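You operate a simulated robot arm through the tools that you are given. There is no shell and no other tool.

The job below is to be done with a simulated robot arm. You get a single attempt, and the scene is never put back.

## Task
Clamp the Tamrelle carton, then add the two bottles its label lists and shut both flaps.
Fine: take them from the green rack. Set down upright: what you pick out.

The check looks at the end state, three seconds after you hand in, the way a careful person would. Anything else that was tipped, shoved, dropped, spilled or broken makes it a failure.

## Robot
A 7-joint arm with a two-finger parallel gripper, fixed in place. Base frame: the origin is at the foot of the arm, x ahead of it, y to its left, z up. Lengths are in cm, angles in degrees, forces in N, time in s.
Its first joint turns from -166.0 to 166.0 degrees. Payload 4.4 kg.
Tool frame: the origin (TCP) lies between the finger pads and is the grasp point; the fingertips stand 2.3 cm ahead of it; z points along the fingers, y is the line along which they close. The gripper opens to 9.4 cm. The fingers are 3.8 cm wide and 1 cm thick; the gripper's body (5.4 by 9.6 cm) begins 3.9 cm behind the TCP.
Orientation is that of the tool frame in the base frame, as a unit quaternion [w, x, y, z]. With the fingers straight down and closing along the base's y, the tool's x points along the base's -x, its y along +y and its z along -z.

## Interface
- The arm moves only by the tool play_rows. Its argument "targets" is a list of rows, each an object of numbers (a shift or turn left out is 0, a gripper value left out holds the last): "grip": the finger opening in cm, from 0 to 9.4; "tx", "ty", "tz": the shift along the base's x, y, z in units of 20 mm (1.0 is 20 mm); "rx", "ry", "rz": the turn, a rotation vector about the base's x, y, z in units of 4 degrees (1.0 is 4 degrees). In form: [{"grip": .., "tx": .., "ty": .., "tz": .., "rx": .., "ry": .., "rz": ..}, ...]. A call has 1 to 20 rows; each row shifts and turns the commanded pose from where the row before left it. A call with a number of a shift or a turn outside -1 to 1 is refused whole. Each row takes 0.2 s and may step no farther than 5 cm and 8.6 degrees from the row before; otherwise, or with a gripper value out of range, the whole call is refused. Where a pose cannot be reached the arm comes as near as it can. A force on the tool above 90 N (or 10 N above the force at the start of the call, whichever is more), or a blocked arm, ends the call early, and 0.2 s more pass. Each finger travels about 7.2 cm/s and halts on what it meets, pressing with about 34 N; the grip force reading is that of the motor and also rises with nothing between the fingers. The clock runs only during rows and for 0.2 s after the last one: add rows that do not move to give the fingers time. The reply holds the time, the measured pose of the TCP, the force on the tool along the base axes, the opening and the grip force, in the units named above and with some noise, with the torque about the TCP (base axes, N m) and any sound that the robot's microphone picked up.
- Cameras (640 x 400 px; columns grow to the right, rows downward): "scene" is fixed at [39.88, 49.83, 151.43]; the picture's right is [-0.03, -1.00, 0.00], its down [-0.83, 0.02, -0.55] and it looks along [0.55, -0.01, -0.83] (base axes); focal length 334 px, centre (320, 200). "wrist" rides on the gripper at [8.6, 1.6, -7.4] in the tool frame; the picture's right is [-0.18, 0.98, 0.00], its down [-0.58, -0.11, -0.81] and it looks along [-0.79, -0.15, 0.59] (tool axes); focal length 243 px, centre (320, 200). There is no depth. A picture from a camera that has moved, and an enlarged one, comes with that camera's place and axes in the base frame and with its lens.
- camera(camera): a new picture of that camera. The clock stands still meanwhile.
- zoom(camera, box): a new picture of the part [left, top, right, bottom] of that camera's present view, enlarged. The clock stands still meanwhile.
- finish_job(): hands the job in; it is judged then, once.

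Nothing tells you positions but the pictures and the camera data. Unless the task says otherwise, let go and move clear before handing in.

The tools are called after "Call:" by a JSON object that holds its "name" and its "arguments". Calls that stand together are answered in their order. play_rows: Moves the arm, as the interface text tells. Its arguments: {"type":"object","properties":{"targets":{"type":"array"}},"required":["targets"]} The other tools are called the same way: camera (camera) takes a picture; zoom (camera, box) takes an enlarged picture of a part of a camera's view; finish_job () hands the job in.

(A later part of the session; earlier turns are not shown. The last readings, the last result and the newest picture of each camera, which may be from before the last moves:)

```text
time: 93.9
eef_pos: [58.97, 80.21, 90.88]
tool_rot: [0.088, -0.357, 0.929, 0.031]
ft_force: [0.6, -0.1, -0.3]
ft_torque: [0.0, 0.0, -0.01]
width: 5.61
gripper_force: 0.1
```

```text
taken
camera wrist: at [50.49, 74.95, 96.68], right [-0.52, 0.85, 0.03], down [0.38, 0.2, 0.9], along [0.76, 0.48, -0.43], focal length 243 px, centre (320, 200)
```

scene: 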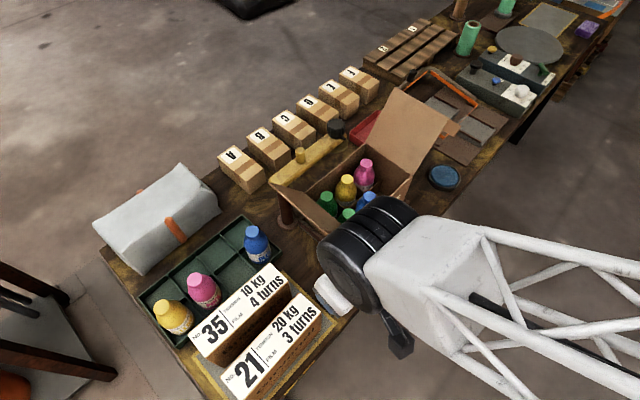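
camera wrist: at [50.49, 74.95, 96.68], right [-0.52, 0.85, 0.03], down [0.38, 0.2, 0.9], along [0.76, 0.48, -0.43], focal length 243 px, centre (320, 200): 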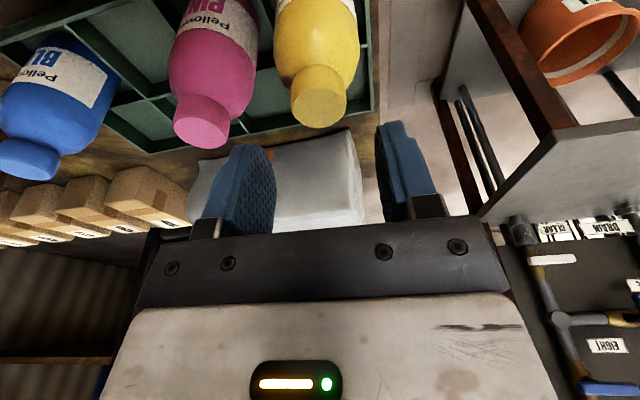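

Well aligned. Descending to cap height (tips just above the shoulder) and closing.

Call:
{"name": "play_rows", "arguments": {"targets": [{"ty": 0.04, "tz": -0.7}, {"tz": -0.7}, {"tz": -0.75}, {}]}}

Call:
{"name": "camera", "arguments": {"camera": "wrist"}}

```text
time: 94.9
eef_pos: [58.98, 80.27, 86.68]
tool_rot: [0.087, -0.357, 0.929, 0.032]
ft_force: [0.1, 0.0, -0.5]
ft_torque: [-0.03, -0.02, -0.01]
width: 5.59
gripper_force: 0.1
```

```text
taken
camera wrist: at [50.51, 75.05, 92.47], right [-0.52, 0.85, 0.03], down [0.38, 0.2, 0.9], along [0.76, 0.48, -0.43], focal length 243 px, centre (320, 200)
```

wrist: 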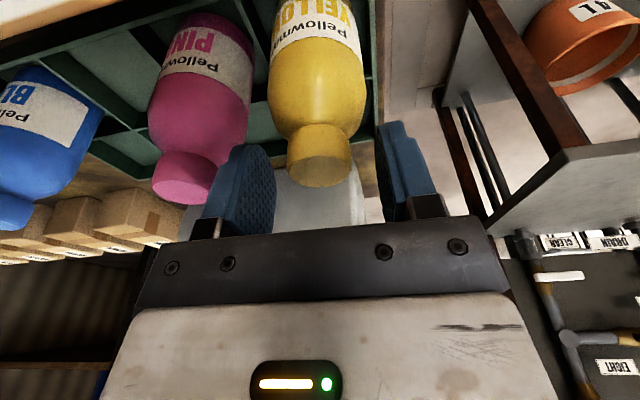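

Call:
{"name": "play_rows", "arguments": {"targets": [{"grip": 4.2}, {"grip": 3.2}, {"grip": 2.4}, {}, {}]}}

Call:
{"name": "camera", "arguments": {"camera": "wrist"}}

```text
time: 96.1
eef_pos: [58.96, 80.29, 86.75]
tool_rot: [0.088, -0.357, 0.93, 0.03]
ft_force: [-0.3, -0.3, 0.4]
ft_torque: [0.02, -0.05, 0.01]
width: 3.08
gripper_force: 34.5
```

```text
taken
camera wrist: at [50.51, 75.05, 92.47], right [-0.52, 0.85, 0.03], down [0.38, 0.21, 0.9], along [0.76, 0.48, -0.43], focal length 243 px, centre (320, 200)
```

wrist: 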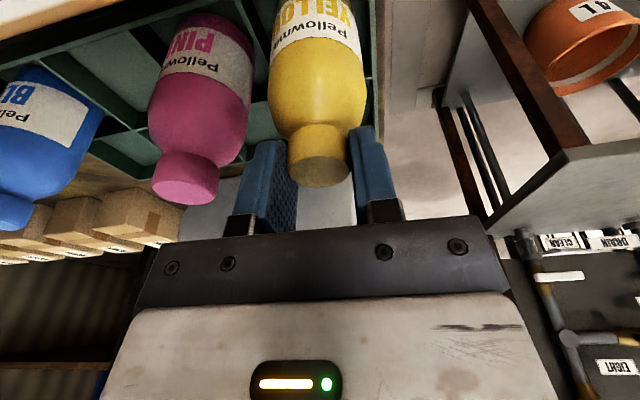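

A clean grip on the yellow cap. Lifting straight up.

Call:
{"name": "play_rows", "arguments": {"targets": [{"tz": 0.2}, {"tz": 0.4}, {"tz": 0.6}, {"tz": 0.8}, {"tz": 0.9}, {"tz": 0.9}, {"tz": 0.9}, {"tz": 0.9}, {"tz": 0.9}, {"tz": 0.9}, {"tz": 0.9}, {"tz": 0.5}, {}]}}

Call:
{"name": "camera", "arguments": {"camera": "wrist"}}

```text
time: 98.9
eef_pos: [58.85, 80.32, 104.01]
tool_rot: [0.087, -0.357, 0.929, 0.031]
ft_force: [0.2, -0.4, -2.9]
ft_torque: [-0.01, -0.02, 0.01]
width: 3.08
gripper_force: 33.3
```

```text
taken
camera wrist: at [50.46, 75.12, 109.95], right [-0.52, 0.85, 0.03], down [0.38, 0.21, 0.9], along [0.76, 0.48, -0.43], focal length 243 px, centre (320, 200)
```

wrist: 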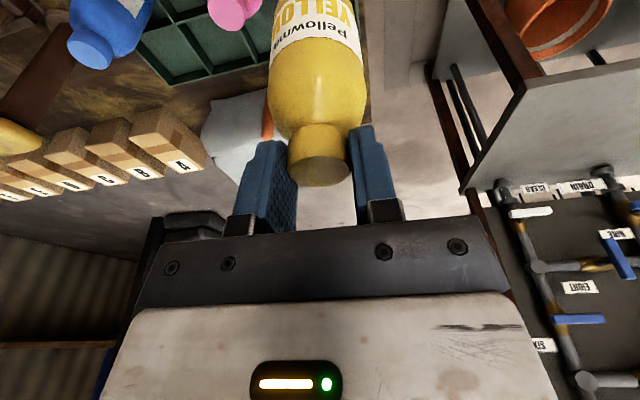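

Yellow is held well. I will carry it around in front of the carton to the front-right cell side.

Call:
{"name": "play_rows", "arguments": {"targets": [{"tx": -0.05, "ty": -0.5, "tz": 0.2}, {"tx": -0.05, "ty": -0.95, "tz": 0.2}, {"tx": -0.05, "ty": -0.95}, {"tx": -0.05, "ty": -0.95}, {"tx": -0.05, "ty": -0.95}, {"tx": -0.05, "ty": -0.95}, {"tx": -0.05, "ty": -0.95}, {"tx": -0.05, "ty": -0.95}, {"tx": -0.05, "ty": -0.95}, {"tx": -0.05, "ty": -0.95}, {"tx": -0.05, "ty": -0.95}, {"tx": -0.05, "ty": -0.95}, {"tx": -0.05, "ty": -0.95}, {"tx": -0.05, "ty": -0.95}, {"tx": -0.05, "ty": -0.95}, {"tx": -0.05, "ty": -0.95}, {"tx": -0.05, "ty": -0.95}, {"tx": -0.05, "ty": -0.95}, {"tx": -0.05, "ty": -0.5}, {}]}}

Call:
{"name": "play_rows", "arguments": {"targets": [{"tx": 0.5, "ty": -0.48}, {"tx": 0.9, "ty": -0.87}, {"tx": 0.9, "ty": -0.87}, {"tx": 0.9, "ty": -0.87}, {"tx": 0.9, "ty": -0.87}, {"tx": 0.9, "ty": -0.87}, {"tx": 0.9, "ty": -0.87}, {"tx": 0.9, "ty": -0.87}, {"tx": 0.9, "ty": -0.87}, {"tx": 0.9, "ty": -0.87}, {"tx": 0.9, "ty": -0.87}, {"tx": 0.9, "ty": -0.87}, {"tx": 0.9, "ty": -0.87}, {"tx": 0.3, "ty": -0.3}, {}, {}]}}

Call:
{"name": "camera", "arguments": {"camera": "wrist"}}

Call:
{"name": "camera", "arguments": {"camera": "scene"}}

```text
time: 103.1
eef_pos: [56.96, 46.01, 105.09]
tool_rot: [0.088, -0.358, 0.929, 0.031]
ft_force: [-0.4, -0.7, -2.2]
ft_torque: [0.01, 0.0, -0.01]
width: 3.11
gripper_force: 34.1
```

```text
time: 106.5
eef_pos: [80.21, 23.46, 105.08]
tool_rot: [0.087, -0.357, 0.93, 0.031]
ft_force: [-0.3, 0.9, -2.0]
ft_torque: [-0.04, -0.01, -0.01]
width: 3.09
gripper_force: 33.6
```

```text
taken
camera wrist: at [71.68, 18.28, 110.84], right [-0.52, 0.85, 0.03], down [0.38, 0.2, 0.9], along [0.76, 0.48, -0.43], focal length 243 px, centre (320, 200)
```

wrist: 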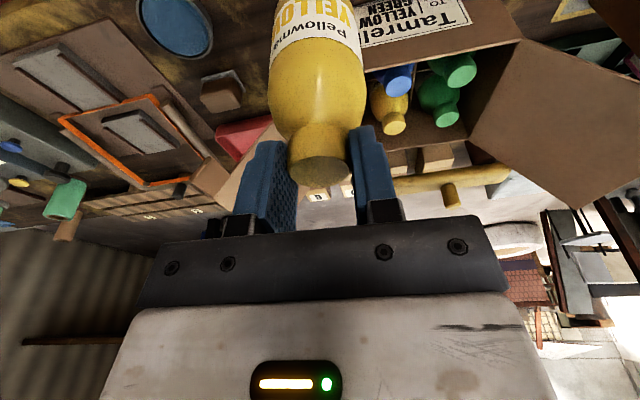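

```text
taken
```

scene: 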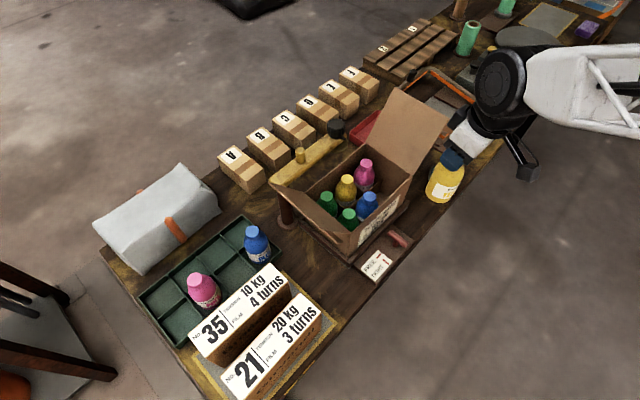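

Let me measure the front-right cell once more with an unobstructed view before moving over it.

Call:
{"name": "zoom", "arguments": {"camera": "scene", "box": [320, 140, 420, 240]}}

Call:
{"name": "zoom", "arguments": {"camera": "wrist", "box": [180, 0, 500, 200]}}

```text
4.00 times, centred on (370, 190) of scene
camera zoom: at [39.88, 49.83, 151.43], right [-0.03, -1.0, 0.0], down [-0.83, 0.02, -0.55], along [0.55, -0.01, -0.83], focal length 1334 px, centre (120, 240)
```

zoom: 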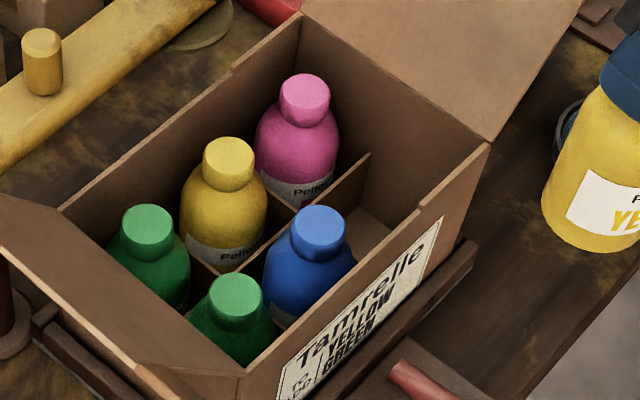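

```text
2.00 times, centred on (340, 100) of wrist
camera zoom: at [71.68, 18.28, 110.84], right [-0.52, 0.85, 0.03], down [0.38, 0.2, 0.9], along [0.76, 0.48, -0.43], focal length 485 px, centre (280, 400)
```

zoom: 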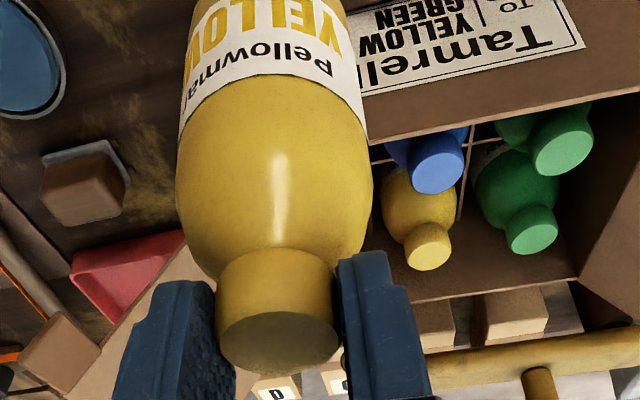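

The target cell centre is near (88.4, 32.1). Moving the yellow bottle above it.

Call:
{"name": "play_rows", "arguments": {"targets": [{"tx": 0.4, "ty": 0.5}, {"tx": 0.8, "ty": 0.87}, {"tx": 0.8, "ty": 0.87}, {"tx": 0.8, "ty": 0.87}, {"tx": 0.8, "ty": 0.8}, {"tx": 0.4, "ty": 0.4}, {}, {"tz": -0.5}, {"tz": -0.5}, {}, {}]}}

Call:
{"name": "zoom", "arguments": {"camera": "scene", "box": [320, 140, 420, 240]}}

Call:
{"name": "camera", "arguments": {"camera": "wrist"}}

```text
time: 108.9
eef_pos: [88.19, 32.13, 103.06]
tool_rot: [0.087, -0.358, 0.929, 0.031]
ft_force: [1.1, 0.1, -3.9]
ft_torque: [0.0, 0.01, -0.01]
width: 3.12
gripper_force: 33.8
```

```text
4.00 times, centred on (370, 190) of scene
camera zoom: at [39.88, 49.83, 151.43], right [-0.03, -1.0, 0.0], down [-0.83, 0.02, -0.55], along [0.55, -0.01, -0.83], focal length 1334 px, centre (120, 240)
```

zoom: 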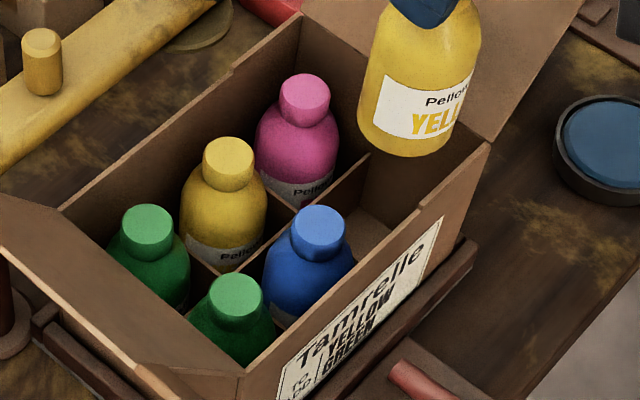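

```text
taken
camera wrist: at [79.7, 26.96, 108.85], right [-0.52, 0.85, 0.03], down [0.38, 0.21, 0.9], along [0.76, 0.48, -0.43], focal length 243 px, centre (320, 200)
```

wrist: 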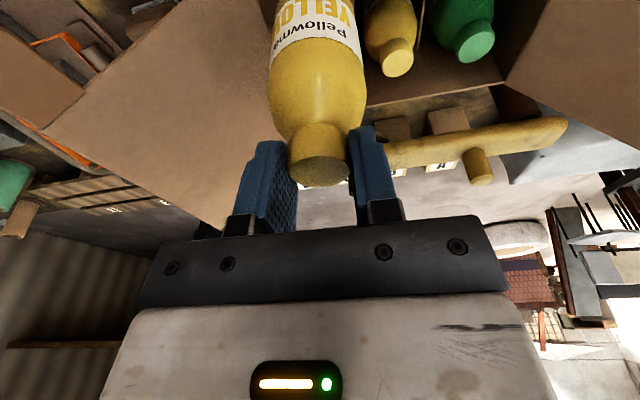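

Call:
{"name": "zoom", "arguments": {"camera": "scene", "box": [370, 130, 430, 190]}}

Call:
{"name": "zoom", "arguments": {"camera": "wrist", "box": [160, 0, 480, 200]}}

```text
6.67 times, centred on (400, 160) of scene
camera zoom: at [39.88, 49.83, 151.43], right [-0.03, -1.0, 0.0], down [-0.83, 0.02, -0.55], along [0.55, -0.01, -0.83], focal length 2223 px, centre (-213, 467)
```

zoom: 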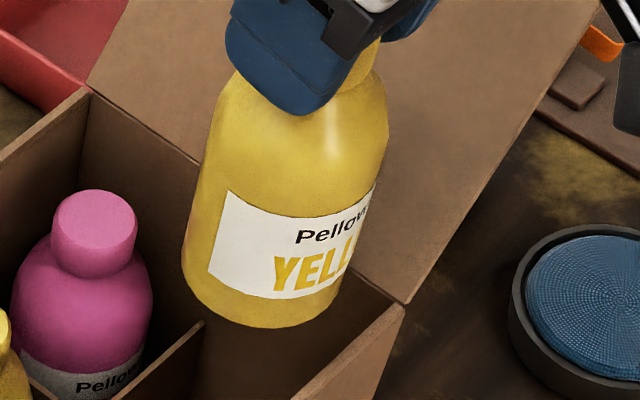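

```text
2.00 times, centred on (320, 100) of wrist
camera zoom: at [79.7, 26.96, 108.85], right [-0.52, 0.85, 0.03], down [0.38, 0.21, 0.9], along [0.76, 0.48, -0.43], focal length 485 px, centre (320, 400)
```

zoom: 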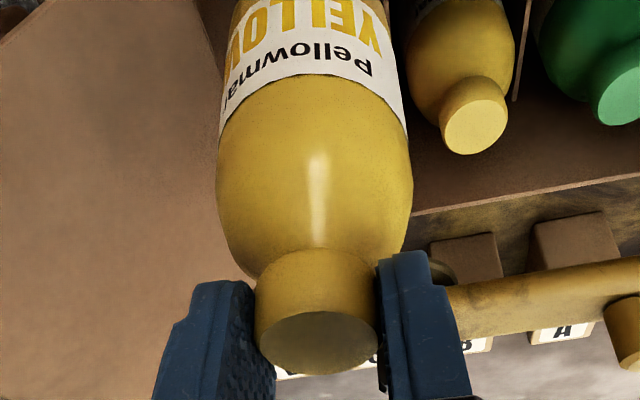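

The bottle is over the front-right cell within a couple of millimetres. Lowering part way and re-checking.

Call:
{"name": "play_rows", "arguments": {"targets": [{"tz": -0.6}, {"tz": -0.8}, {"tz": -0.8}, {"tz": -0.8}, {}, {}]}}

Call:
{"name": "zoom", "arguments": {"camera": "scene", "box": [360, 140, 430, 210]}}

Call:
{"name": "zoom", "arguments": {"camera": "wrist", "box": [160, 0, 480, 200]}}

```text
time: 110.3
eef_pos: [88.25, 32.08, 97.14]
tool_rot: [0.087, -0.357, 0.93, 0.031]
ft_force: [-0.2, 0.3, -3.0]
ft_torque: [-0.01, -0.02, -0.03]
width: 3.1
gripper_force: 34.1
```

```text
5.71 times, centred on (395, 175) of scene
camera zoom: at [39.88, 49.83, 151.43], right [-0.03, -1.0, 0.0], down [-0.83, 0.02, -0.55], along [0.55, -0.01, -0.83], focal length 1906 px, centre (-109, 343)
```

zoom: 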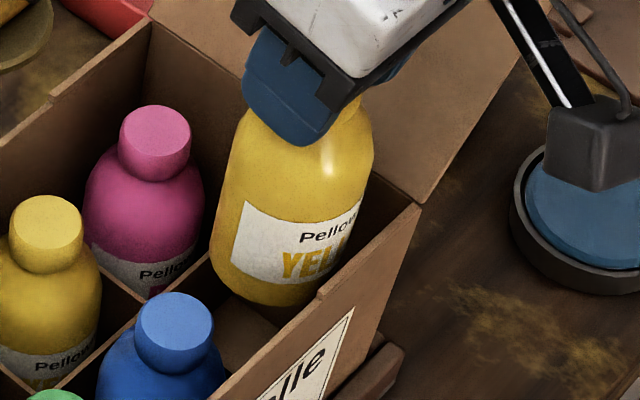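

```text
2.00 times, centred on (320, 100) of wrist
camera zoom: at [79.78, 26.97, 102.95], right [-0.52, 0.85, 0.03], down [0.38, 0.21, 0.9], along [0.76, 0.48, -0.43], focal length 485 px, centre (320, 400)
```

zoom: 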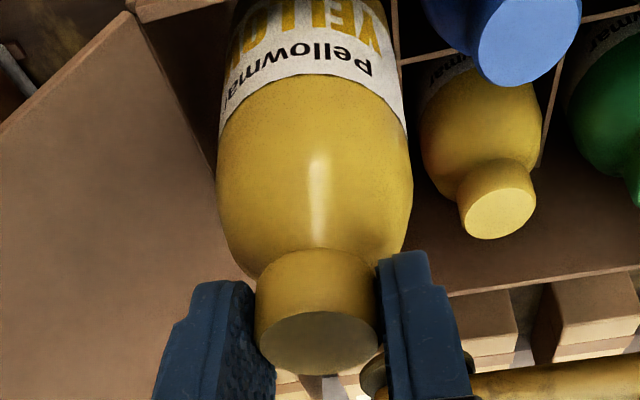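

Call:
{"name": "play_rows", "arguments": {"targets": [{"tx": -0.04, "ty": 0.05, "tz": -0.35}, {"tz": -0.35}, {"tz": -0.35}, {}]}}

Call:
{"name": "play_rows", "arguments": {"targets": [{"tz": -0.25}, {"tz": -0.25}, {}]}}

Call:
{"name": "play_rows", "arguments": {"targets": [{"tz": -0.25}, {"tz": -0.25}, {}]}}

```text
time: 111.3
eef_pos: [88.0, 32.2, 94.95]
tool_rot: [0.087, -0.358, 0.929, 0.031]
ft_force: [-0.1, 0.0, -3.5]
ft_torque: [-0.03, 0.0, 0.0]
width: 3.11
gripper_force: 34.3
```

```text
time: 112.1
eef_pos: [88.26, 32.24, 94.0]
tool_rot: [0.087, -0.358, 0.929, 0.031]
ft_force: [0.9, 0.1, -2.7]
ft_torque: [-0.01, -0.01, -0.01]
width: 3.09
gripper_force: 33.4
```

```text
time: 112.9
eef_pos: [88.11, 32.2, 92.86]
tool_rot: [0.087, -0.357, 0.93, 0.03]
ft_force: [-0.2, 0.4, -3.4]
ft_torque: [0.01, -0.03, -0.01]
width: 3.1
gripper_force: 34.2
```

Call:
{"name": "play_rows", "arguments": {"targets": [{"tz": -0.3}, {"tz": -0.3}, {}]}}

Call:
{"name": "play_rows", "arguments": {"targets": [{"tz": -0.3}, {"tz": -0.3}, {}]}}

Call:
{"name": "zoom", "arguments": {"camera": "scene", "box": [340, 140, 440, 240]}}

```text
time: 113.7
eef_pos: [88.19, 32.37, 91.66]
tool_rot: [0.088, -0.357, 0.929, 0.031]
ft_force: [0.0, 0.2, -3.0]
ft_torque: [-0.01, 0.0, -0.01]
width: 3.1
gripper_force: 34.0
```

```text
time: 114.5
eef_pos: [88.2, 32.33, 90.53]
tool_rot: [0.087, -0.357, 0.93, 0.03]
ft_force: [0.0, -0.4, -3.3]
ft_torque: [0.04, -0.03, 0.01]
width: 3.1
gripper_force: 33.9
```

```text
4.00 times, centred on (390, 190) of scene
camera zoom: at [39.88, 49.83, 151.43], right [-0.03, -1.0, 0.0], down [-0.83, 0.02, -0.55], along [0.55, -0.01, -0.83], focal length 1334 px, centre (40, 240)
```

zoom: 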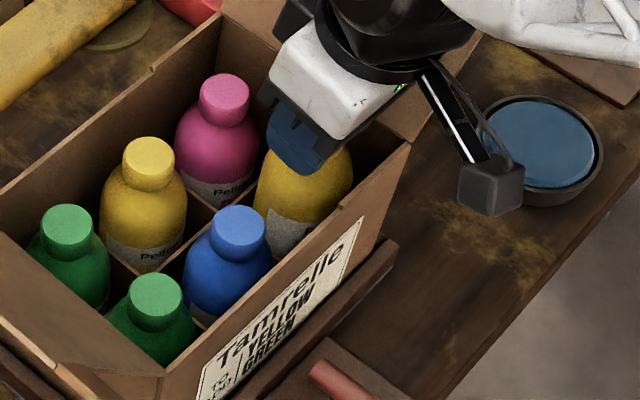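

Going in cleanly. Continuing with finer steps near the floor.

Call:
{"name": "play_rows", "arguments": {"targets": [{"tz": -0.3}, {"tz": -0.3}, {"tz": -0.3}, {}]}}

Call:
{"name": "play_rows", "arguments": {"targets": [{"tz": -0.12}, {"tz": -0.12}, {}]}}

```text
time: 115.5
eef_pos: [88.16, 32.32, 88.85]
tool_rot: [0.088, -0.357, 0.929, 0.03]
ft_force: [0.3, -1.0, -2.2]
ft_torque: [0.03, -0.03, 0.0]
width: 3.09
gripper_force: 33.7
```

```text
time: 116.3
eef_pos: [88.2, 32.25, 88.23]
tool_rot: [0.087, -0.358, 0.929, 0.032]
ft_force: [-0.6, 0.2, -3.0]
ft_torque: [0.0, 0.02, 0.0]
width: 3.11
gripper_force: 34.4
```

Call:
{"name": "play_rows", "arguments": {"targets": [{"tz": -0.12}, {"tz": -0.12}, {}]}}

```text
time: 117.1
eef_pos: [88.21, 32.29, 87.76]
tool_rot: [0.088, -0.357, 0.93, 0.03]
ft_force: [-0.1, -0.1, -3.9]
ft_torque: [-0.01, 0.0, 0.0]
width: 3.09
gripper_force: 34.5
```

Call:
{"name": "play_rows", "arguments": {"targets": [{"tz": -0.1}, {"tz": -0.1}, {}]}}

```text
time: 117.9
eef_pos: [88.36, 32.26, 87.32]
tool_rot: [0.087, -0.357, 0.93, 0.031]
ft_force: [0.5, -0.7, -3.3]
ft_torque: [0.02, 0.01, 0.0]
width: 3.07
gripper_force: 33.9
```

Call:
{"name": "play_rows", "arguments": {"targets": [{"tz": -0.07}, {}]}}

```text
time: 118.5
eef_pos: [88.09, 32.36, 87.28]
tool_rot: [0.087, -0.358, 0.929, 0.03]
ft_force: [0.5, 0.1, -2.0]
ft_torque: [-0.03, 0.01, -0.01]
width: 3.11
gripper_force: 33.7
```

Call:
{"name": "play_rows", "arguments": {"targets": [{"tz": -0.07}, {}]}}

```text
time: 119.1
eef_pos: [88.18, 32.31, 87.15]
tool_rot: [0.088, -0.357, 0.929, 0.032]
ft_force: [-0.8, 0.1, -0.9]
ft_torque: [-0.01, 0.04, -0.05]
width: 3.08
gripper_force: 33.4
```

Call:
{"name": "play_rows", "arguments": {"targets": [{"tz": -0.05}, {}]}}

```text
time: 119.7
eef_pos: [88.16, 32.16, 87.01]
tool_rot: [0.087, -0.357, 0.93, 0.03]
ft_force: [-1.2, 0.4, 6.6]
ft_torque: [0.01, 0.14, -0.02]
width: 3.07
gripper_force: 33.9
```

The bottle now rests on the floor (6.6 N upward). Releasing gently.

Call:
{"name": "play_rows", "arguments": {"targets": [{"grip": 3.6}, {"grip": 4.3}, {}, {}]}}

Call:
{"name": "camera", "arguments": {"camera": "wrist"}}

```text
time: 120.7
eef_pos: [88.16, 32.18, 86.94]
tool_rot: [0.087, -0.357, 0.929, 0.031]
ft_force: [-0.2, -0.6, -0.3]
ft_torque: [0.02, 0.0, 0.05]
width: 4.29
gripper_force: 0.0
```

```text
taken
camera wrist: at [79.72, 27.06, 92.82], right [-0.52, 0.85, 0.03], down [0.38, 0.2, 0.9], along [0.76, 0.48, -0.43], focal length 243 px, centre (320, 200)
```

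wrist: 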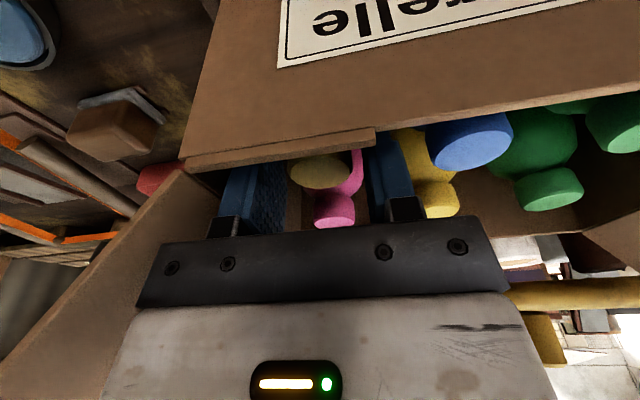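

The yellow bottle stands in its cell. I will lift straight out and step back to study the flaps.

Call:
{"name": "play_rows", "arguments": {"targets": [{"tz": 0.3}, {"tz": 0.5}, {"tz": 0.8}, {"tz": 1}, {"tz": 1}, {"tz": 1}, {"tz": 1}, {"tz": 1}, {"tz": 1}, {"tz": 0.8, "tx": -0.7, "ty": -0.6}, {"tx": -0.9, "ty": -0.6}, {"tx": -0.9, "ty": -0.6}, {"tx": -0.9, "ty": -0.3}, {"tx": -0.9, "ty": -0.2}, {"tx": -0.9, "ty": 0.2}, {"tx": -0.9, "ty": 0.2}, {}]}}

Call:
{"name": "camera", "arguments": {"camera": "wrist"}}

Call:
{"name": "zoom", "arguments": {"camera": "scene", "box": [260, 80, 460, 270]}}

```text
time: 124.3
eef_pos: [76.0, 28.67, 103.74]
tool_rot: [0.088, -0.357, 0.929, 0.032]
ft_force: [-1.2, -0.3, -0.2]
ft_torque: [0.01, -0.03, 0.0]
width: 4.32
gripper_force: 0.0
```

```text
taken
camera wrist: at [67.5, 23.41, 109.55], right [-0.52, 0.85, 0.03], down [0.38, 0.2, 0.9], along [0.76, 0.48, -0.43], focal length 243 px, centre (320, 200)
```

wrist: 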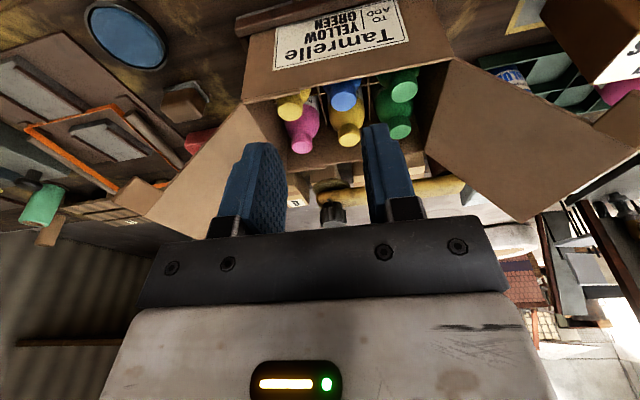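

```text
2.11 times, centred on (360, 175) of scene
camera zoom: at [39.88, 49.83, 151.43], right [-0.03, -1.0, 0.0], down [-0.83, 0.02, -0.55], along [0.55, -0.01, -0.83], focal length 702 px, centre (236, 253)
```

zoom: 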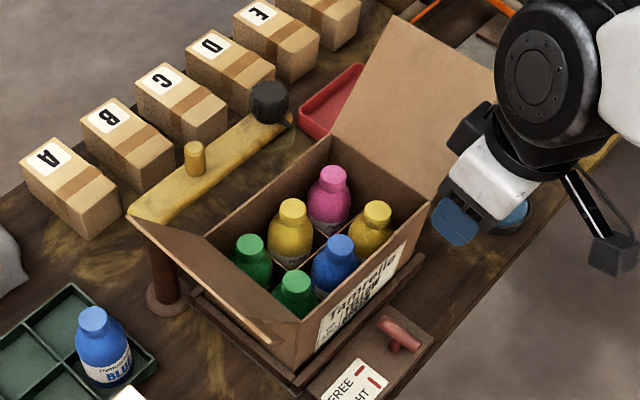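

All six bottles are in place. I will zoom in on the flaps, their tabs and the front wall edge before closing them.

Call:
{"name": "zoom", "arguments": {"camera": "wrist", "box": [120, 40, 360, 240]}}

Call:
{"name": "zoom", "arguments": {"camera": "wrist", "box": [400, 30, 640, 230]}}

Call:
{"name": "zoom", "arguments": {"camera": "scene", "box": [260, 160, 360, 260]}}

Call:
{"name": "zoom", "arguments": {"camera": "scene", "box": [350, 80, 470, 200]}}

```text
2.00 times, centred on (240, 140) of wrist
camera zoom: at [67.5, 23.41, 109.55], right [-0.52, 0.85, 0.03], down [0.38, 0.2, 0.9], along [0.76, 0.48, -0.43], focal length 485 px, centre (480, 320)
```

zoom: 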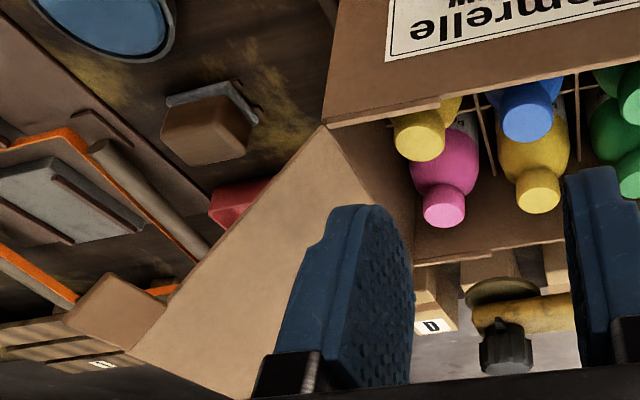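

```text
2.00 times, centred on (520, 130) of wrist
camera zoom: at [67.5, 23.41, 109.55], right [-0.52, 0.85, 0.03], down [0.38, 0.2, 0.9], along [0.76, 0.48, -0.43], focal length 485 px, centre (-80, 340)
```

zoom: 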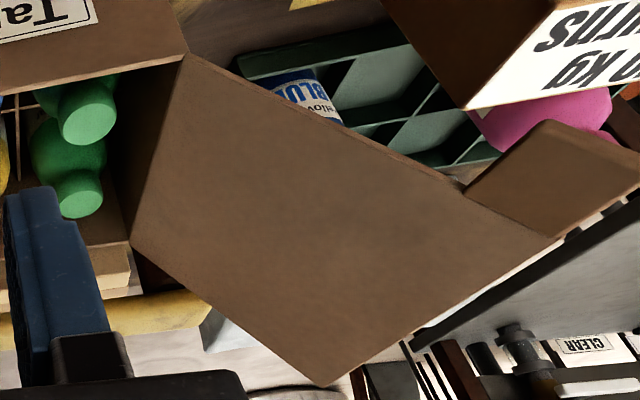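

```text
4.00 times, centred on (310, 210) of scene
camera zoom: at [39.88, 49.83, 151.43], right [-0.03, -1.0, 0.0], down [-0.83, 0.02, -0.55], along [0.55, -0.01, -0.83], focal length 1334 px, centre (360, 160)
```

zoom: 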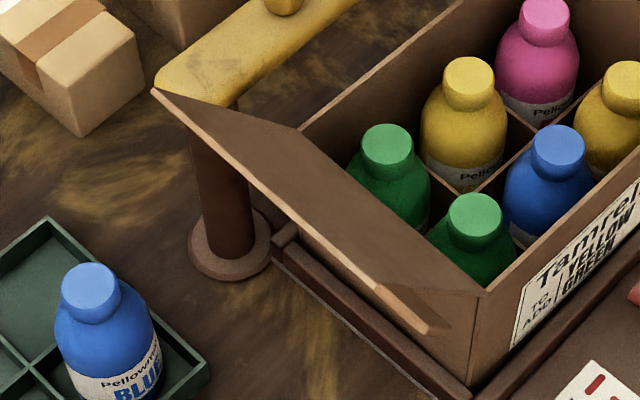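

```text
3.33 times, centred on (410, 140) of scene
camera zoom: at [39.88, 49.83, 151.43], right [-0.03, -1.0, 0.0], down [-0.83, 0.02, -0.55], along [0.55, -0.01, -0.83], focal length 1112 px, centre (20, 400)
```

zoom: 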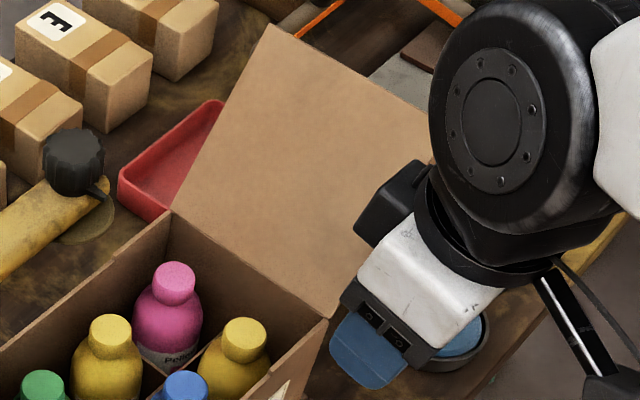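

The side walls are stepped so the left flap lies underneath and the right flap on top; so I will close the left flap first. I will close the fingers and go to the outer side of the left flap.

Call:
{"name": "play_rows", "arguments": {"targets": [{"grip": 0, "tx": -0.92, "ty": 0.86}, {"tx": -0.92, "ty": 0.86}, {"tx": -0.92, "ty": 0.86}, {"tx": -0.92, "ty": 0.86}, {"tx": -0.92, "ty": 0.86}, {"tx": -0.92, "ty": 0.86}, {"tx": -0.92, "ty": 0.86}, {"tx": -0.92, "ty": 0.86}, {"tx": -0.92, "ty": 0.86}, {"tx": -0.92, "ty": 0.86}, {"tx": 0.9, "ty": 0.73}, {"tx": 0.9, "ty": 0.73}, {"tx": 0.9, "ty": 0.73}, {"tx": 0.9, "ty": 0.73}, {"tx": 0.9, "ty": 0.73}, {"tz": -0.7}, {"tz": -0.7}, {"tz": -0.5}, {}]}}

Call:
{"name": "camera", "arguments": {"camera": "wrist"}}

Call:
{"name": "zoom", "arguments": {"camera": "scene", "box": [240, 130, 400, 270]}}

```text
time: 128.3
eef_pos: [66.6, 52.95, 99.88]
tool_rot: [0.088, -0.357, 0.929, 0.031]
ft_force: [-1.4, 0.1, 0.3]
ft_torque: [0.02, 0.02, 0.0]
width: 0.0
gripper_force: 34.5
```

```text
taken
camera wrist: at [58.1, 47.79, 105.87], right [-0.52, 0.85, 0.03], down [0.38, 0.2, 0.9], along [0.76, 0.48, -0.43], focal length 243 px, centre (320, 200)
```

wrist: 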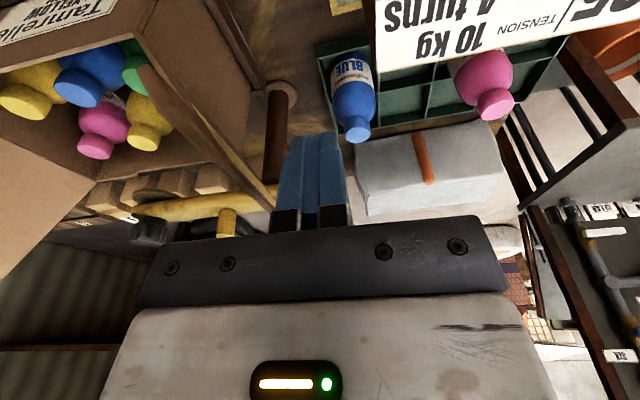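

```text
2.86 times, centred on (320, 200) of scene
camera zoom: at [39.88, 49.83, 151.43], right [-0.03, -1.0, 0.0], down [-0.83, 0.02, -0.55], along [0.55, -0.01, -0.83], focal length 953 px, centre (320, 200)
```

zoom: 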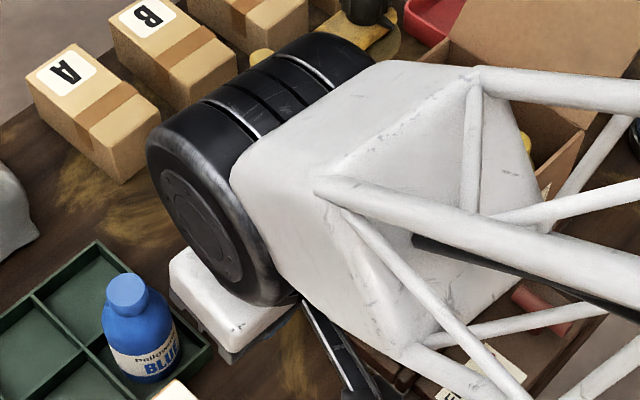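

The closed fingers are just outside the left flap. I will start pushing it inward along the table direction.

Call:
{"name": "play_rows", "arguments": {"targets": [{"tx": 0.45, "ty": -0.49}, {"tx": 0.45, "ty": -0.49}, {"tx": 0.45, "ty": -0.49}, {"tx": 0.45, "ty": -0.49}, {}]}}

Call:
{"name": "camera", "arguments": {"camera": "wrist"}}

```text
time: 129.5
eef_pos: [70.21, 49.08, 100.04]
tool_rot: [0.089, -0.357, 0.929, 0.031]
ft_force: [-0.2, 0.7, -0.2]
ft_torque: [-0.02, 0.04, -0.01]
width: 0.02
gripper_force: 34.1
```

```text
taken
camera wrist: at [61.73, 43.84, 105.84], right [-0.52, 0.85, 0.03], down [0.38, 0.21, 0.9], along [0.76, 0.48, -0.43], focal length 243 px, centre (320, 200)
```

wrist: 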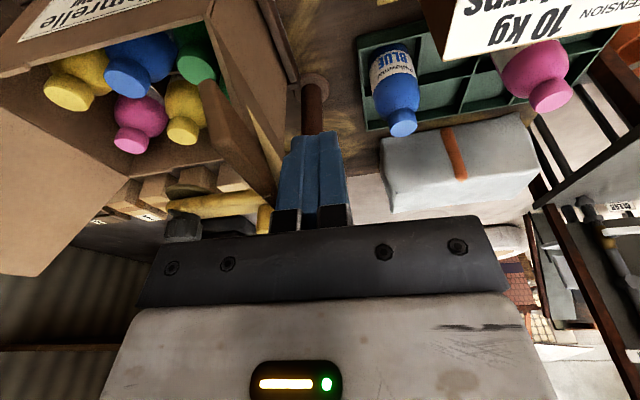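

The flap is moving with almost no resistance. Continuing.

Call:
{"name": "play_rows", "arguments": {"targets": [{"tx": 0.45, "ty": -0.49}, {"tx": 0.45, "ty": -0.49}, {"tx": 0.45, "ty": -0.49}, {"tx": 0.45, "ty": -0.49}, {}]}}

Call:
{"name": "camera", "arguments": {"camera": "wrist"}}

Call:
{"name": "zoom", "arguments": {"camera": "scene", "box": [240, 110, 420, 270]}}

```text
time: 130.7
eef_pos: [73.7, 45.15, 100.04]
tool_rot: [0.087, -0.357, 0.93, 0.031]
ft_force: [0.2, 0.5, 0.2]
ft_torque: [-0.01, -0.01, -0.01]
width: 0.0
gripper_force: 34.4
```

```text
taken
camera wrist: at [65.2, 39.91, 105.83], right [-0.52, 0.85, 0.03], down [0.38, 0.21, 0.9], along [0.76, 0.48, -0.43], focal length 243 px, centre (320, 200)
```

wrist: 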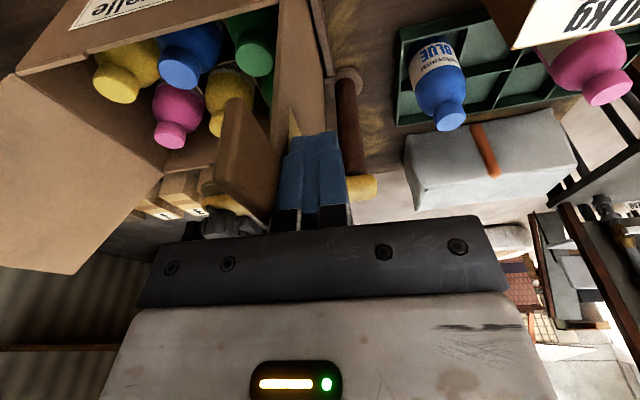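

```text
2.50 times, centred on (330, 190) of scene
camera zoom: at [39.88, 49.83, 151.43], right [-0.03, -1.0, 0.0], down [-0.83, 0.02, -0.55], along [0.55, -0.01, -0.83], focal length 834 px, centre (295, 225)
```

zoom: 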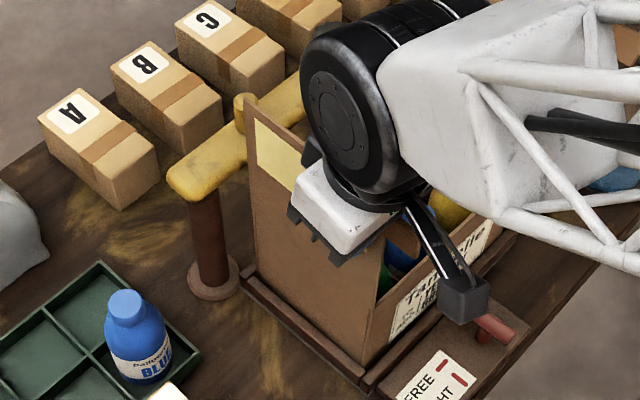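

The left flap is upright now. I will push it past vertical and begin following it down in an arc.

Call:
{"name": "play_rows", "arguments": {"targets": [{"tx": 0.41, "ty": -0.44}, {"tx": 0.41, "ty": -0.44}, {"tx": 0.41, "ty": -0.44}, {"tx": 0.46, "ty": -0.5, "tz": -0.3}, {"tx": 0.46, "ty": -0.5, "tz": -0.4}, {}]}}

Call:
{"name": "camera", "arguments": {"camera": "wrist"}}

Call:
{"name": "zoom", "arguments": {"camera": "scene", "box": [240, 110, 420, 270]}}

```text
time: 132.1
eef_pos: [77.91, 40.44, 98.56]
tool_rot: [0.088, -0.358, 0.929, 0.031]
ft_force: [0.6, 0.1, 0.0]
ft_torque: [-0.03, -0.01, -0.03]
width: 0.0
gripper_force: 34.3
```

```text
taken
camera wrist: at [69.51, 35.2, 104.41], right [-0.52, 0.85, 0.03], down [0.38, 0.21, 0.9], along [0.76, 0.48, -0.43], focal length 243 px, centre (320, 200)
```

wrist: 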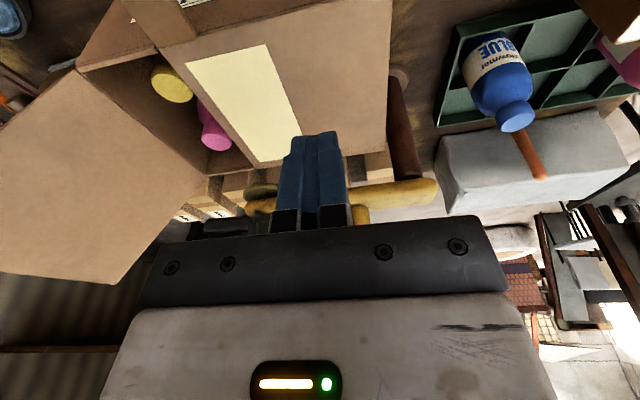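

```text
2.50 times, centred on (330, 190) of scene
camera zoom: at [39.88, 49.83, 151.43], right [-0.03, -1.0, 0.0], down [-0.83, 0.02, -0.55], along [0.55, -0.01, -0.83], focal length 834 px, centre (295, 225)
```

zoom: 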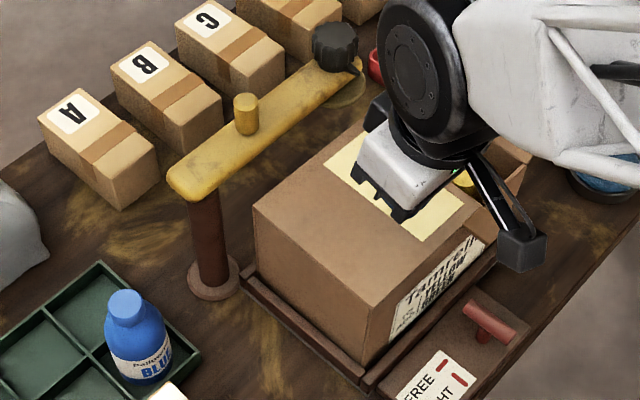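

The left flap has swung shut and lies flat, with its adhesive strip showing. Next I will raise the hand and move over to the outer side of the right flap.

Call:
{"name": "play_rows", "arguments": {"targets": [{"tz": 0.5}, {"tz": 1}, {"tz": 1}, {"tz": 1}, {"tz": 0.9}, {"tx": 0.9, "ty": -0.98}, {"tx": 0.9, "ty": -0.98}, {"tx": 0.9, "ty": -0.98}, {"tx": 0.9, "ty": -0.98}, {"tx": 0.9, "ty": -0.98}, {"tx": 0.7, "ty": -0.98}, {"tx": 0.7, "ty": -0.98}, {"tx": 0.7, "ty": -0.98}, {"tx": 0.7, "ty": -0.98}, {"tx": 0.7, "ty": -0.98}, {"tx": 0.6, "ty": -0.98}, {"tx": 0.4, "ty": -0.5}, {}]}}

Call:
{"name": "camera", "arguments": {"camera": "wrist"}}

Call:
{"name": "camera", "arguments": {"camera": "scene"}}

```text
time: 135.9
eef_pos: [96.01, 17.82, 107.48]
tool_rot: [0.088, -0.357, 0.929, 0.031]
ft_force: [0.2, 0.1, -0.6]
ft_torque: [0.02, 0.0, -0.02]
width: 0.01
gripper_force: 33.3
```

```text
taken
camera wrist: at [87.56, 12.58, 113.33], right [-0.52, 0.85, 0.03], down [0.38, 0.2, 0.9], along [0.76, 0.48, -0.43], focal length 243 px, centre (320, 200)
```

wrist: 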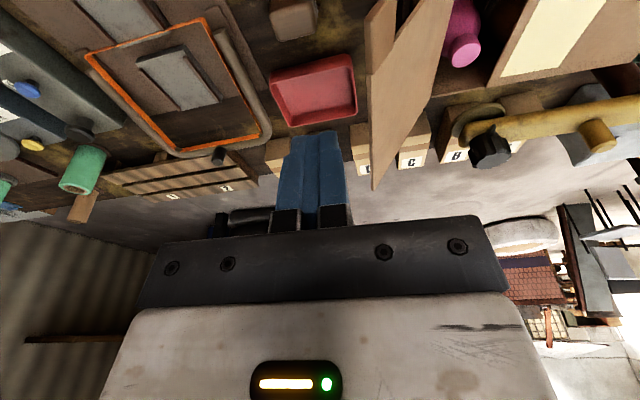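

```text
taken
```

scene: 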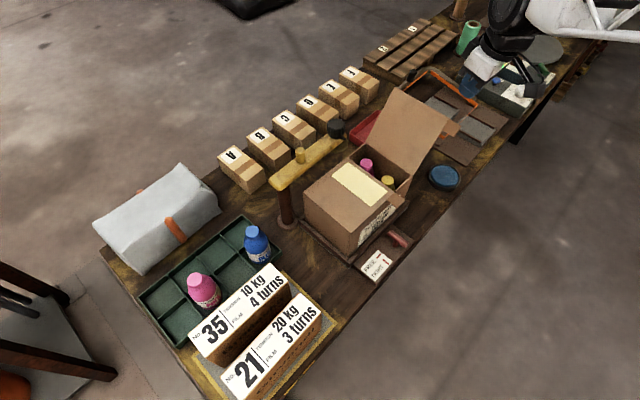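

The hand is outside the right flap. I will lower the fingers beside it and then push it inward.

Call:
{"name": "play_rows", "arguments": {"targets": [{"tz": -0.77}, {"tz": -0.77}, {"tz": -0.77}, {"tz": -0.77}, {"tz": -0.77}, {}]}}

Call:
{"name": "camera", "arguments": {"camera": "wrist"}}

Call:
{"name": "zoom", "arguments": {"camera": "scene", "box": [340, 40, 540, 210]}}

```text
time: 137.3
eef_pos: [96.23, 17.92, 99.73]
tool_rot: [0.087, -0.357, 0.929, 0.031]
ft_force: [0.6, 0.0, 0.1]
ft_torque: [0.02, 0.0, -0.02]
width: 0.02
gripper_force: 34.2
```

```text
taken
camera wrist: at [87.71, 12.73, 105.54], right [-0.52, 0.85, 0.03], down [0.38, 0.21, 0.9], along [0.76, 0.48, -0.43], focal length 243 px, centre (320, 200)
```

wrist: 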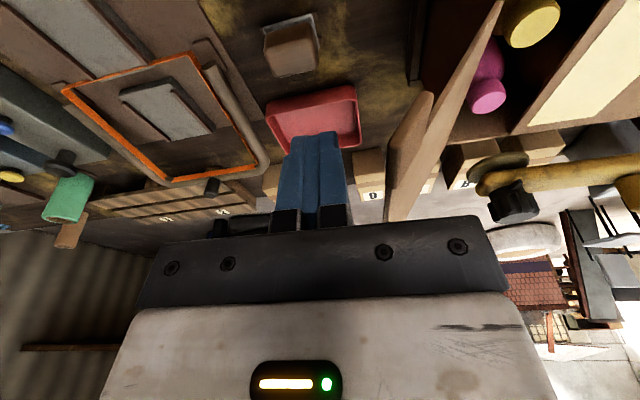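

```text
2.35 times, centred on (440, 125) of scene
camera zoom: at [39.88, 49.83, 151.43], right [-0.03, -1.0, 0.0], down [-0.83, 0.02, -0.55], along [0.55, -0.01, -0.83], focal length 785 px, centre (38, 376)
```

zoom: 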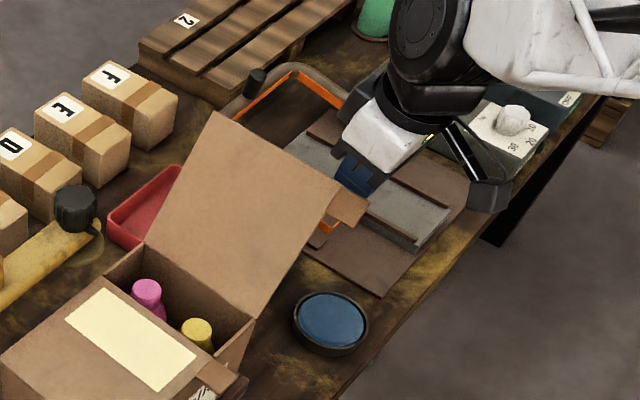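

Call:
{"name": "play_rows", "arguments": {"targets": [{"tx": -0.45, "ty": 0.49}, {"tx": -0.45, "ty": 0.49}, {"tx": -0.45, "ty": 0.49}, {"tx": -0.45, "ty": 0.49}, {}]}}

Call:
{"name": "zoom", "arguments": {"camera": "scene", "box": [320, 60, 480, 230]}}

```text
time: 138.5
eef_pos: [92.68, 21.82, 99.68]
tool_rot: [0.088, -0.358, 0.929, 0.031]
ft_force: [0.0, 0.3, 0.6]
ft_torque: [-0.02, -0.01, -0.01]
width: 0.01
gripper_force: 34.1
```

```text
2.35 times, centred on (400, 145) of scene
camera zoom: at [39.88, 49.83, 151.43], right [-0.03, -1.0, 0.0], down [-0.83, 0.02, -0.55], along [0.55, -0.01, -0.83], focal length 785 px, centre (132, 329)
```

zoom: 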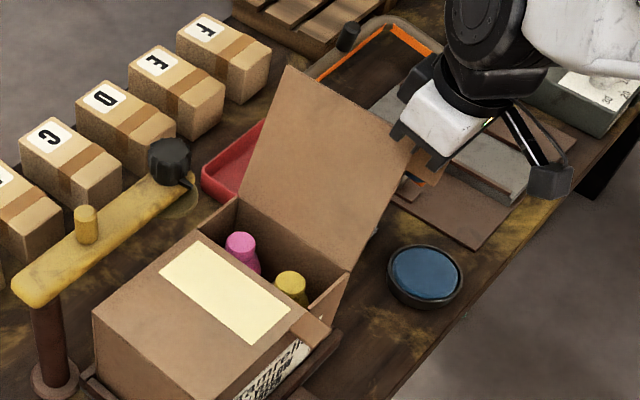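

The right flap is coming up. Continuing to push it to vertical.

Call:
{"name": "play_rows", "arguments": {"targets": [{"tx": -0.45, "ty": 0.49}, {"tx": -0.45, "ty": 0.49}, {"tx": -0.45, "ty": 0.49}, {"tx": -0.45, "ty": 0.49}, {}]}}

Call:
{"name": "zoom", "arguments": {"camera": "scene", "box": [320, 60, 480, 230]}}

Call:
{"name": "camera", "arguments": {"camera": "wrist"}}

```text
time: 139.7
eef_pos: [88.88, 25.67, 99.73]
tool_rot: [0.087, -0.358, 0.929, 0.032]
ft_force: [0.6, -0.5, 3.0]
ft_torque: [-0.08, 0.12, 0.01]
width: 0.0
gripper_force: 33.7
```

```text
2.35 times, centred on (400, 145) of scene
camera zoom: at [39.88, 49.83, 151.43], right [-0.03, -1.0, 0.0], down [-0.83, 0.02, -0.55], along [0.55, -0.01, -0.83], focal length 785 px, centre (132, 329)
```

zoom: 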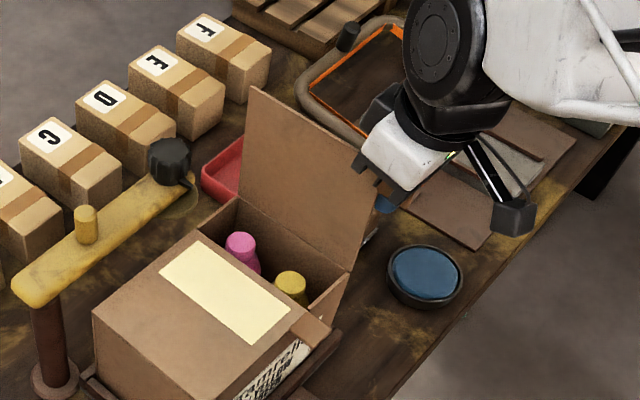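

```text
taken
camera wrist: at [80.45, 20.59, 105.53], right [-0.52, 0.85, 0.03], down [0.38, 0.2, 0.9], along [0.76, 0.48, -0.43], focal length 243 px, centre (320, 200)
```

wrist: 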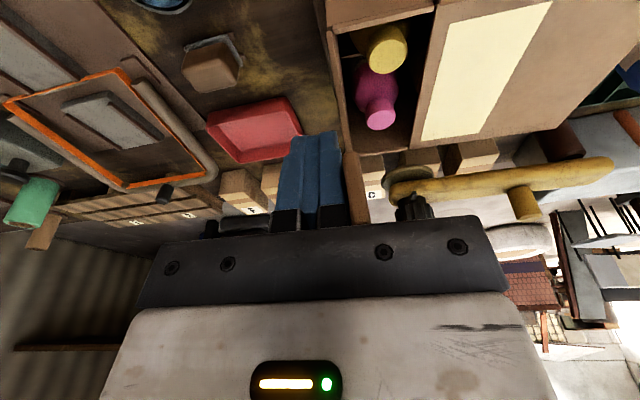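

Nearly vertical. I will raise slightly to keep the hand off the flap edge and push it past vertical.

Call:
{"name": "play_rows", "arguments": {"targets": [{"tz": 0.3}, {"tx": -0.41, "ty": 0.44}, {"tx": -0.41, "ty": 0.44}, {"tx": -0.41, "ty": 0.44}, {}]}}

Call:
{"name": "zoom", "arguments": {"camera": "scene", "box": [320, 60, 480, 230]}}

Call:
{"name": "camera", "arguments": {"camera": "wrist"}}

```text
time: 140.9
eef_pos: [86.41, 28.38, 100.25]
tool_rot: [0.086, -0.357, 0.93, 0.03]
ft_force: [0.8, -0.2, 0.9]
ft_torque: [-0.03, -0.04, 0.01]
width: 0.0
gripper_force: 33.8
```

```text
2.35 times, centred on (400, 145) of scene
camera zoom: at [39.88, 49.83, 151.43], right [-0.03, -1.0, 0.0], down [-0.83, 0.02, -0.55], along [0.55, -0.01, -0.83], focal length 785 px, centre (132, 329)
```

zoom: 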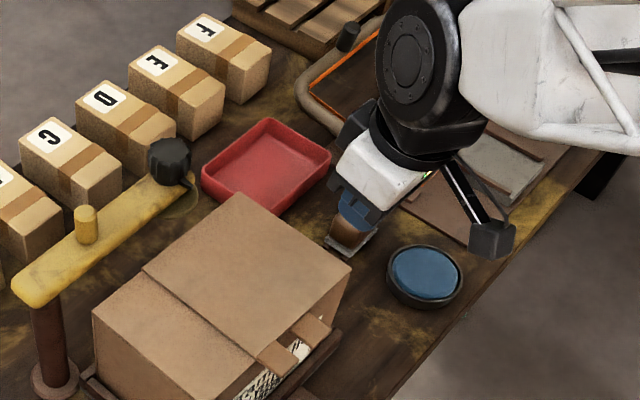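

```text
taken
camera wrist: at [77.88, 23.2, 106.08], right [-0.52, 0.85, 0.03], down [0.38, 0.21, 0.9], along [0.76, 0.48, -0.43], focal length 243 px, centre (320, 200)
```

wrist: 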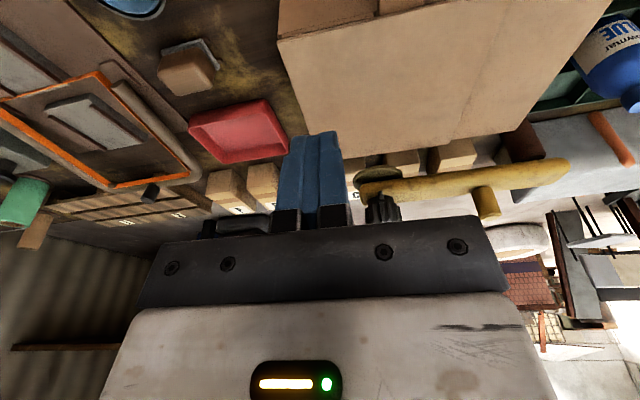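

The right flap has dropped shut on top of the left one. I will lift away and inspect both flaps.

Call:
{"name": "play_rows", "arguments": {"targets": [{"tz": 0.8}, {"tz": 0.8, "tx": -0.6, "ty": -0.55}, {"tx": -0.9, "ty": -0.6}, {"tx": -0.9, "ty": -0.6}, {"tx": -0.9, "ty": -0.2}, {"tx": -0.9, "ty": 0}, {"tx": -0.9, "ty": 0}, {"tx": -0.9, "ty": 0.2}, {"tx": -0.8, "ty": 0.4}, {}, {}]}}

Call:
{"name": "camera", "arguments": {"camera": "wrist"}}

Call:
{"name": "camera", "arguments": {"camera": "scene"}}

Call:
{"name": "zoom", "arguments": {"camera": "scene", "box": [290, 130, 430, 270]}}

```text
time: 143.3
eef_pos: [72.83, 25.64, 103.33]
tool_rot: [0.087, -0.357, 0.929, 0.031]
ft_force: [0.1, 0.3, -0.6]
ft_torque: [0.0, 0.0, 0.03]
width: 0.0
gripper_force: 33.8
```

```text
taken
camera wrist: at [64.3, 20.45, 109.15], right [-0.52, 0.85, 0.03], down [0.38, 0.21, 0.9], along [0.76, 0.48, -0.43], focal length 243 px, centre (320, 200)
```

wrist: 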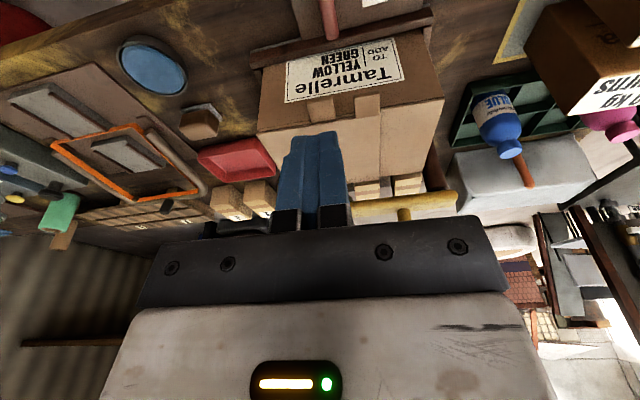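

```text
taken
```

scene: 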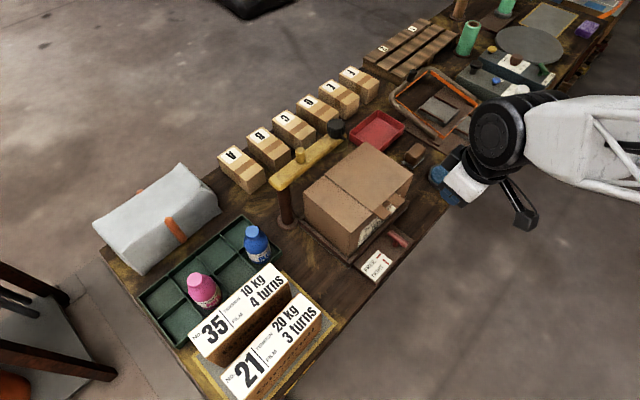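

```text
2.86 times, centred on (360, 200) of scene
camera zoom: at [39.88, 49.83, 151.43], right [-0.03, -1.0, 0.0], down [-0.83, 0.02, -0.55], along [0.55, -0.01, -0.83], focal length 953 px, centre (206, 200)
```

zoom: 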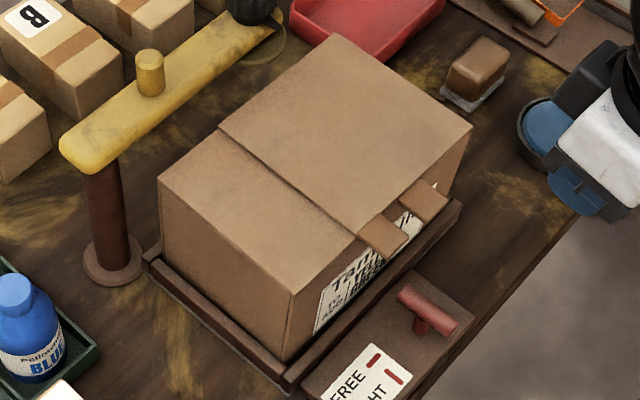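

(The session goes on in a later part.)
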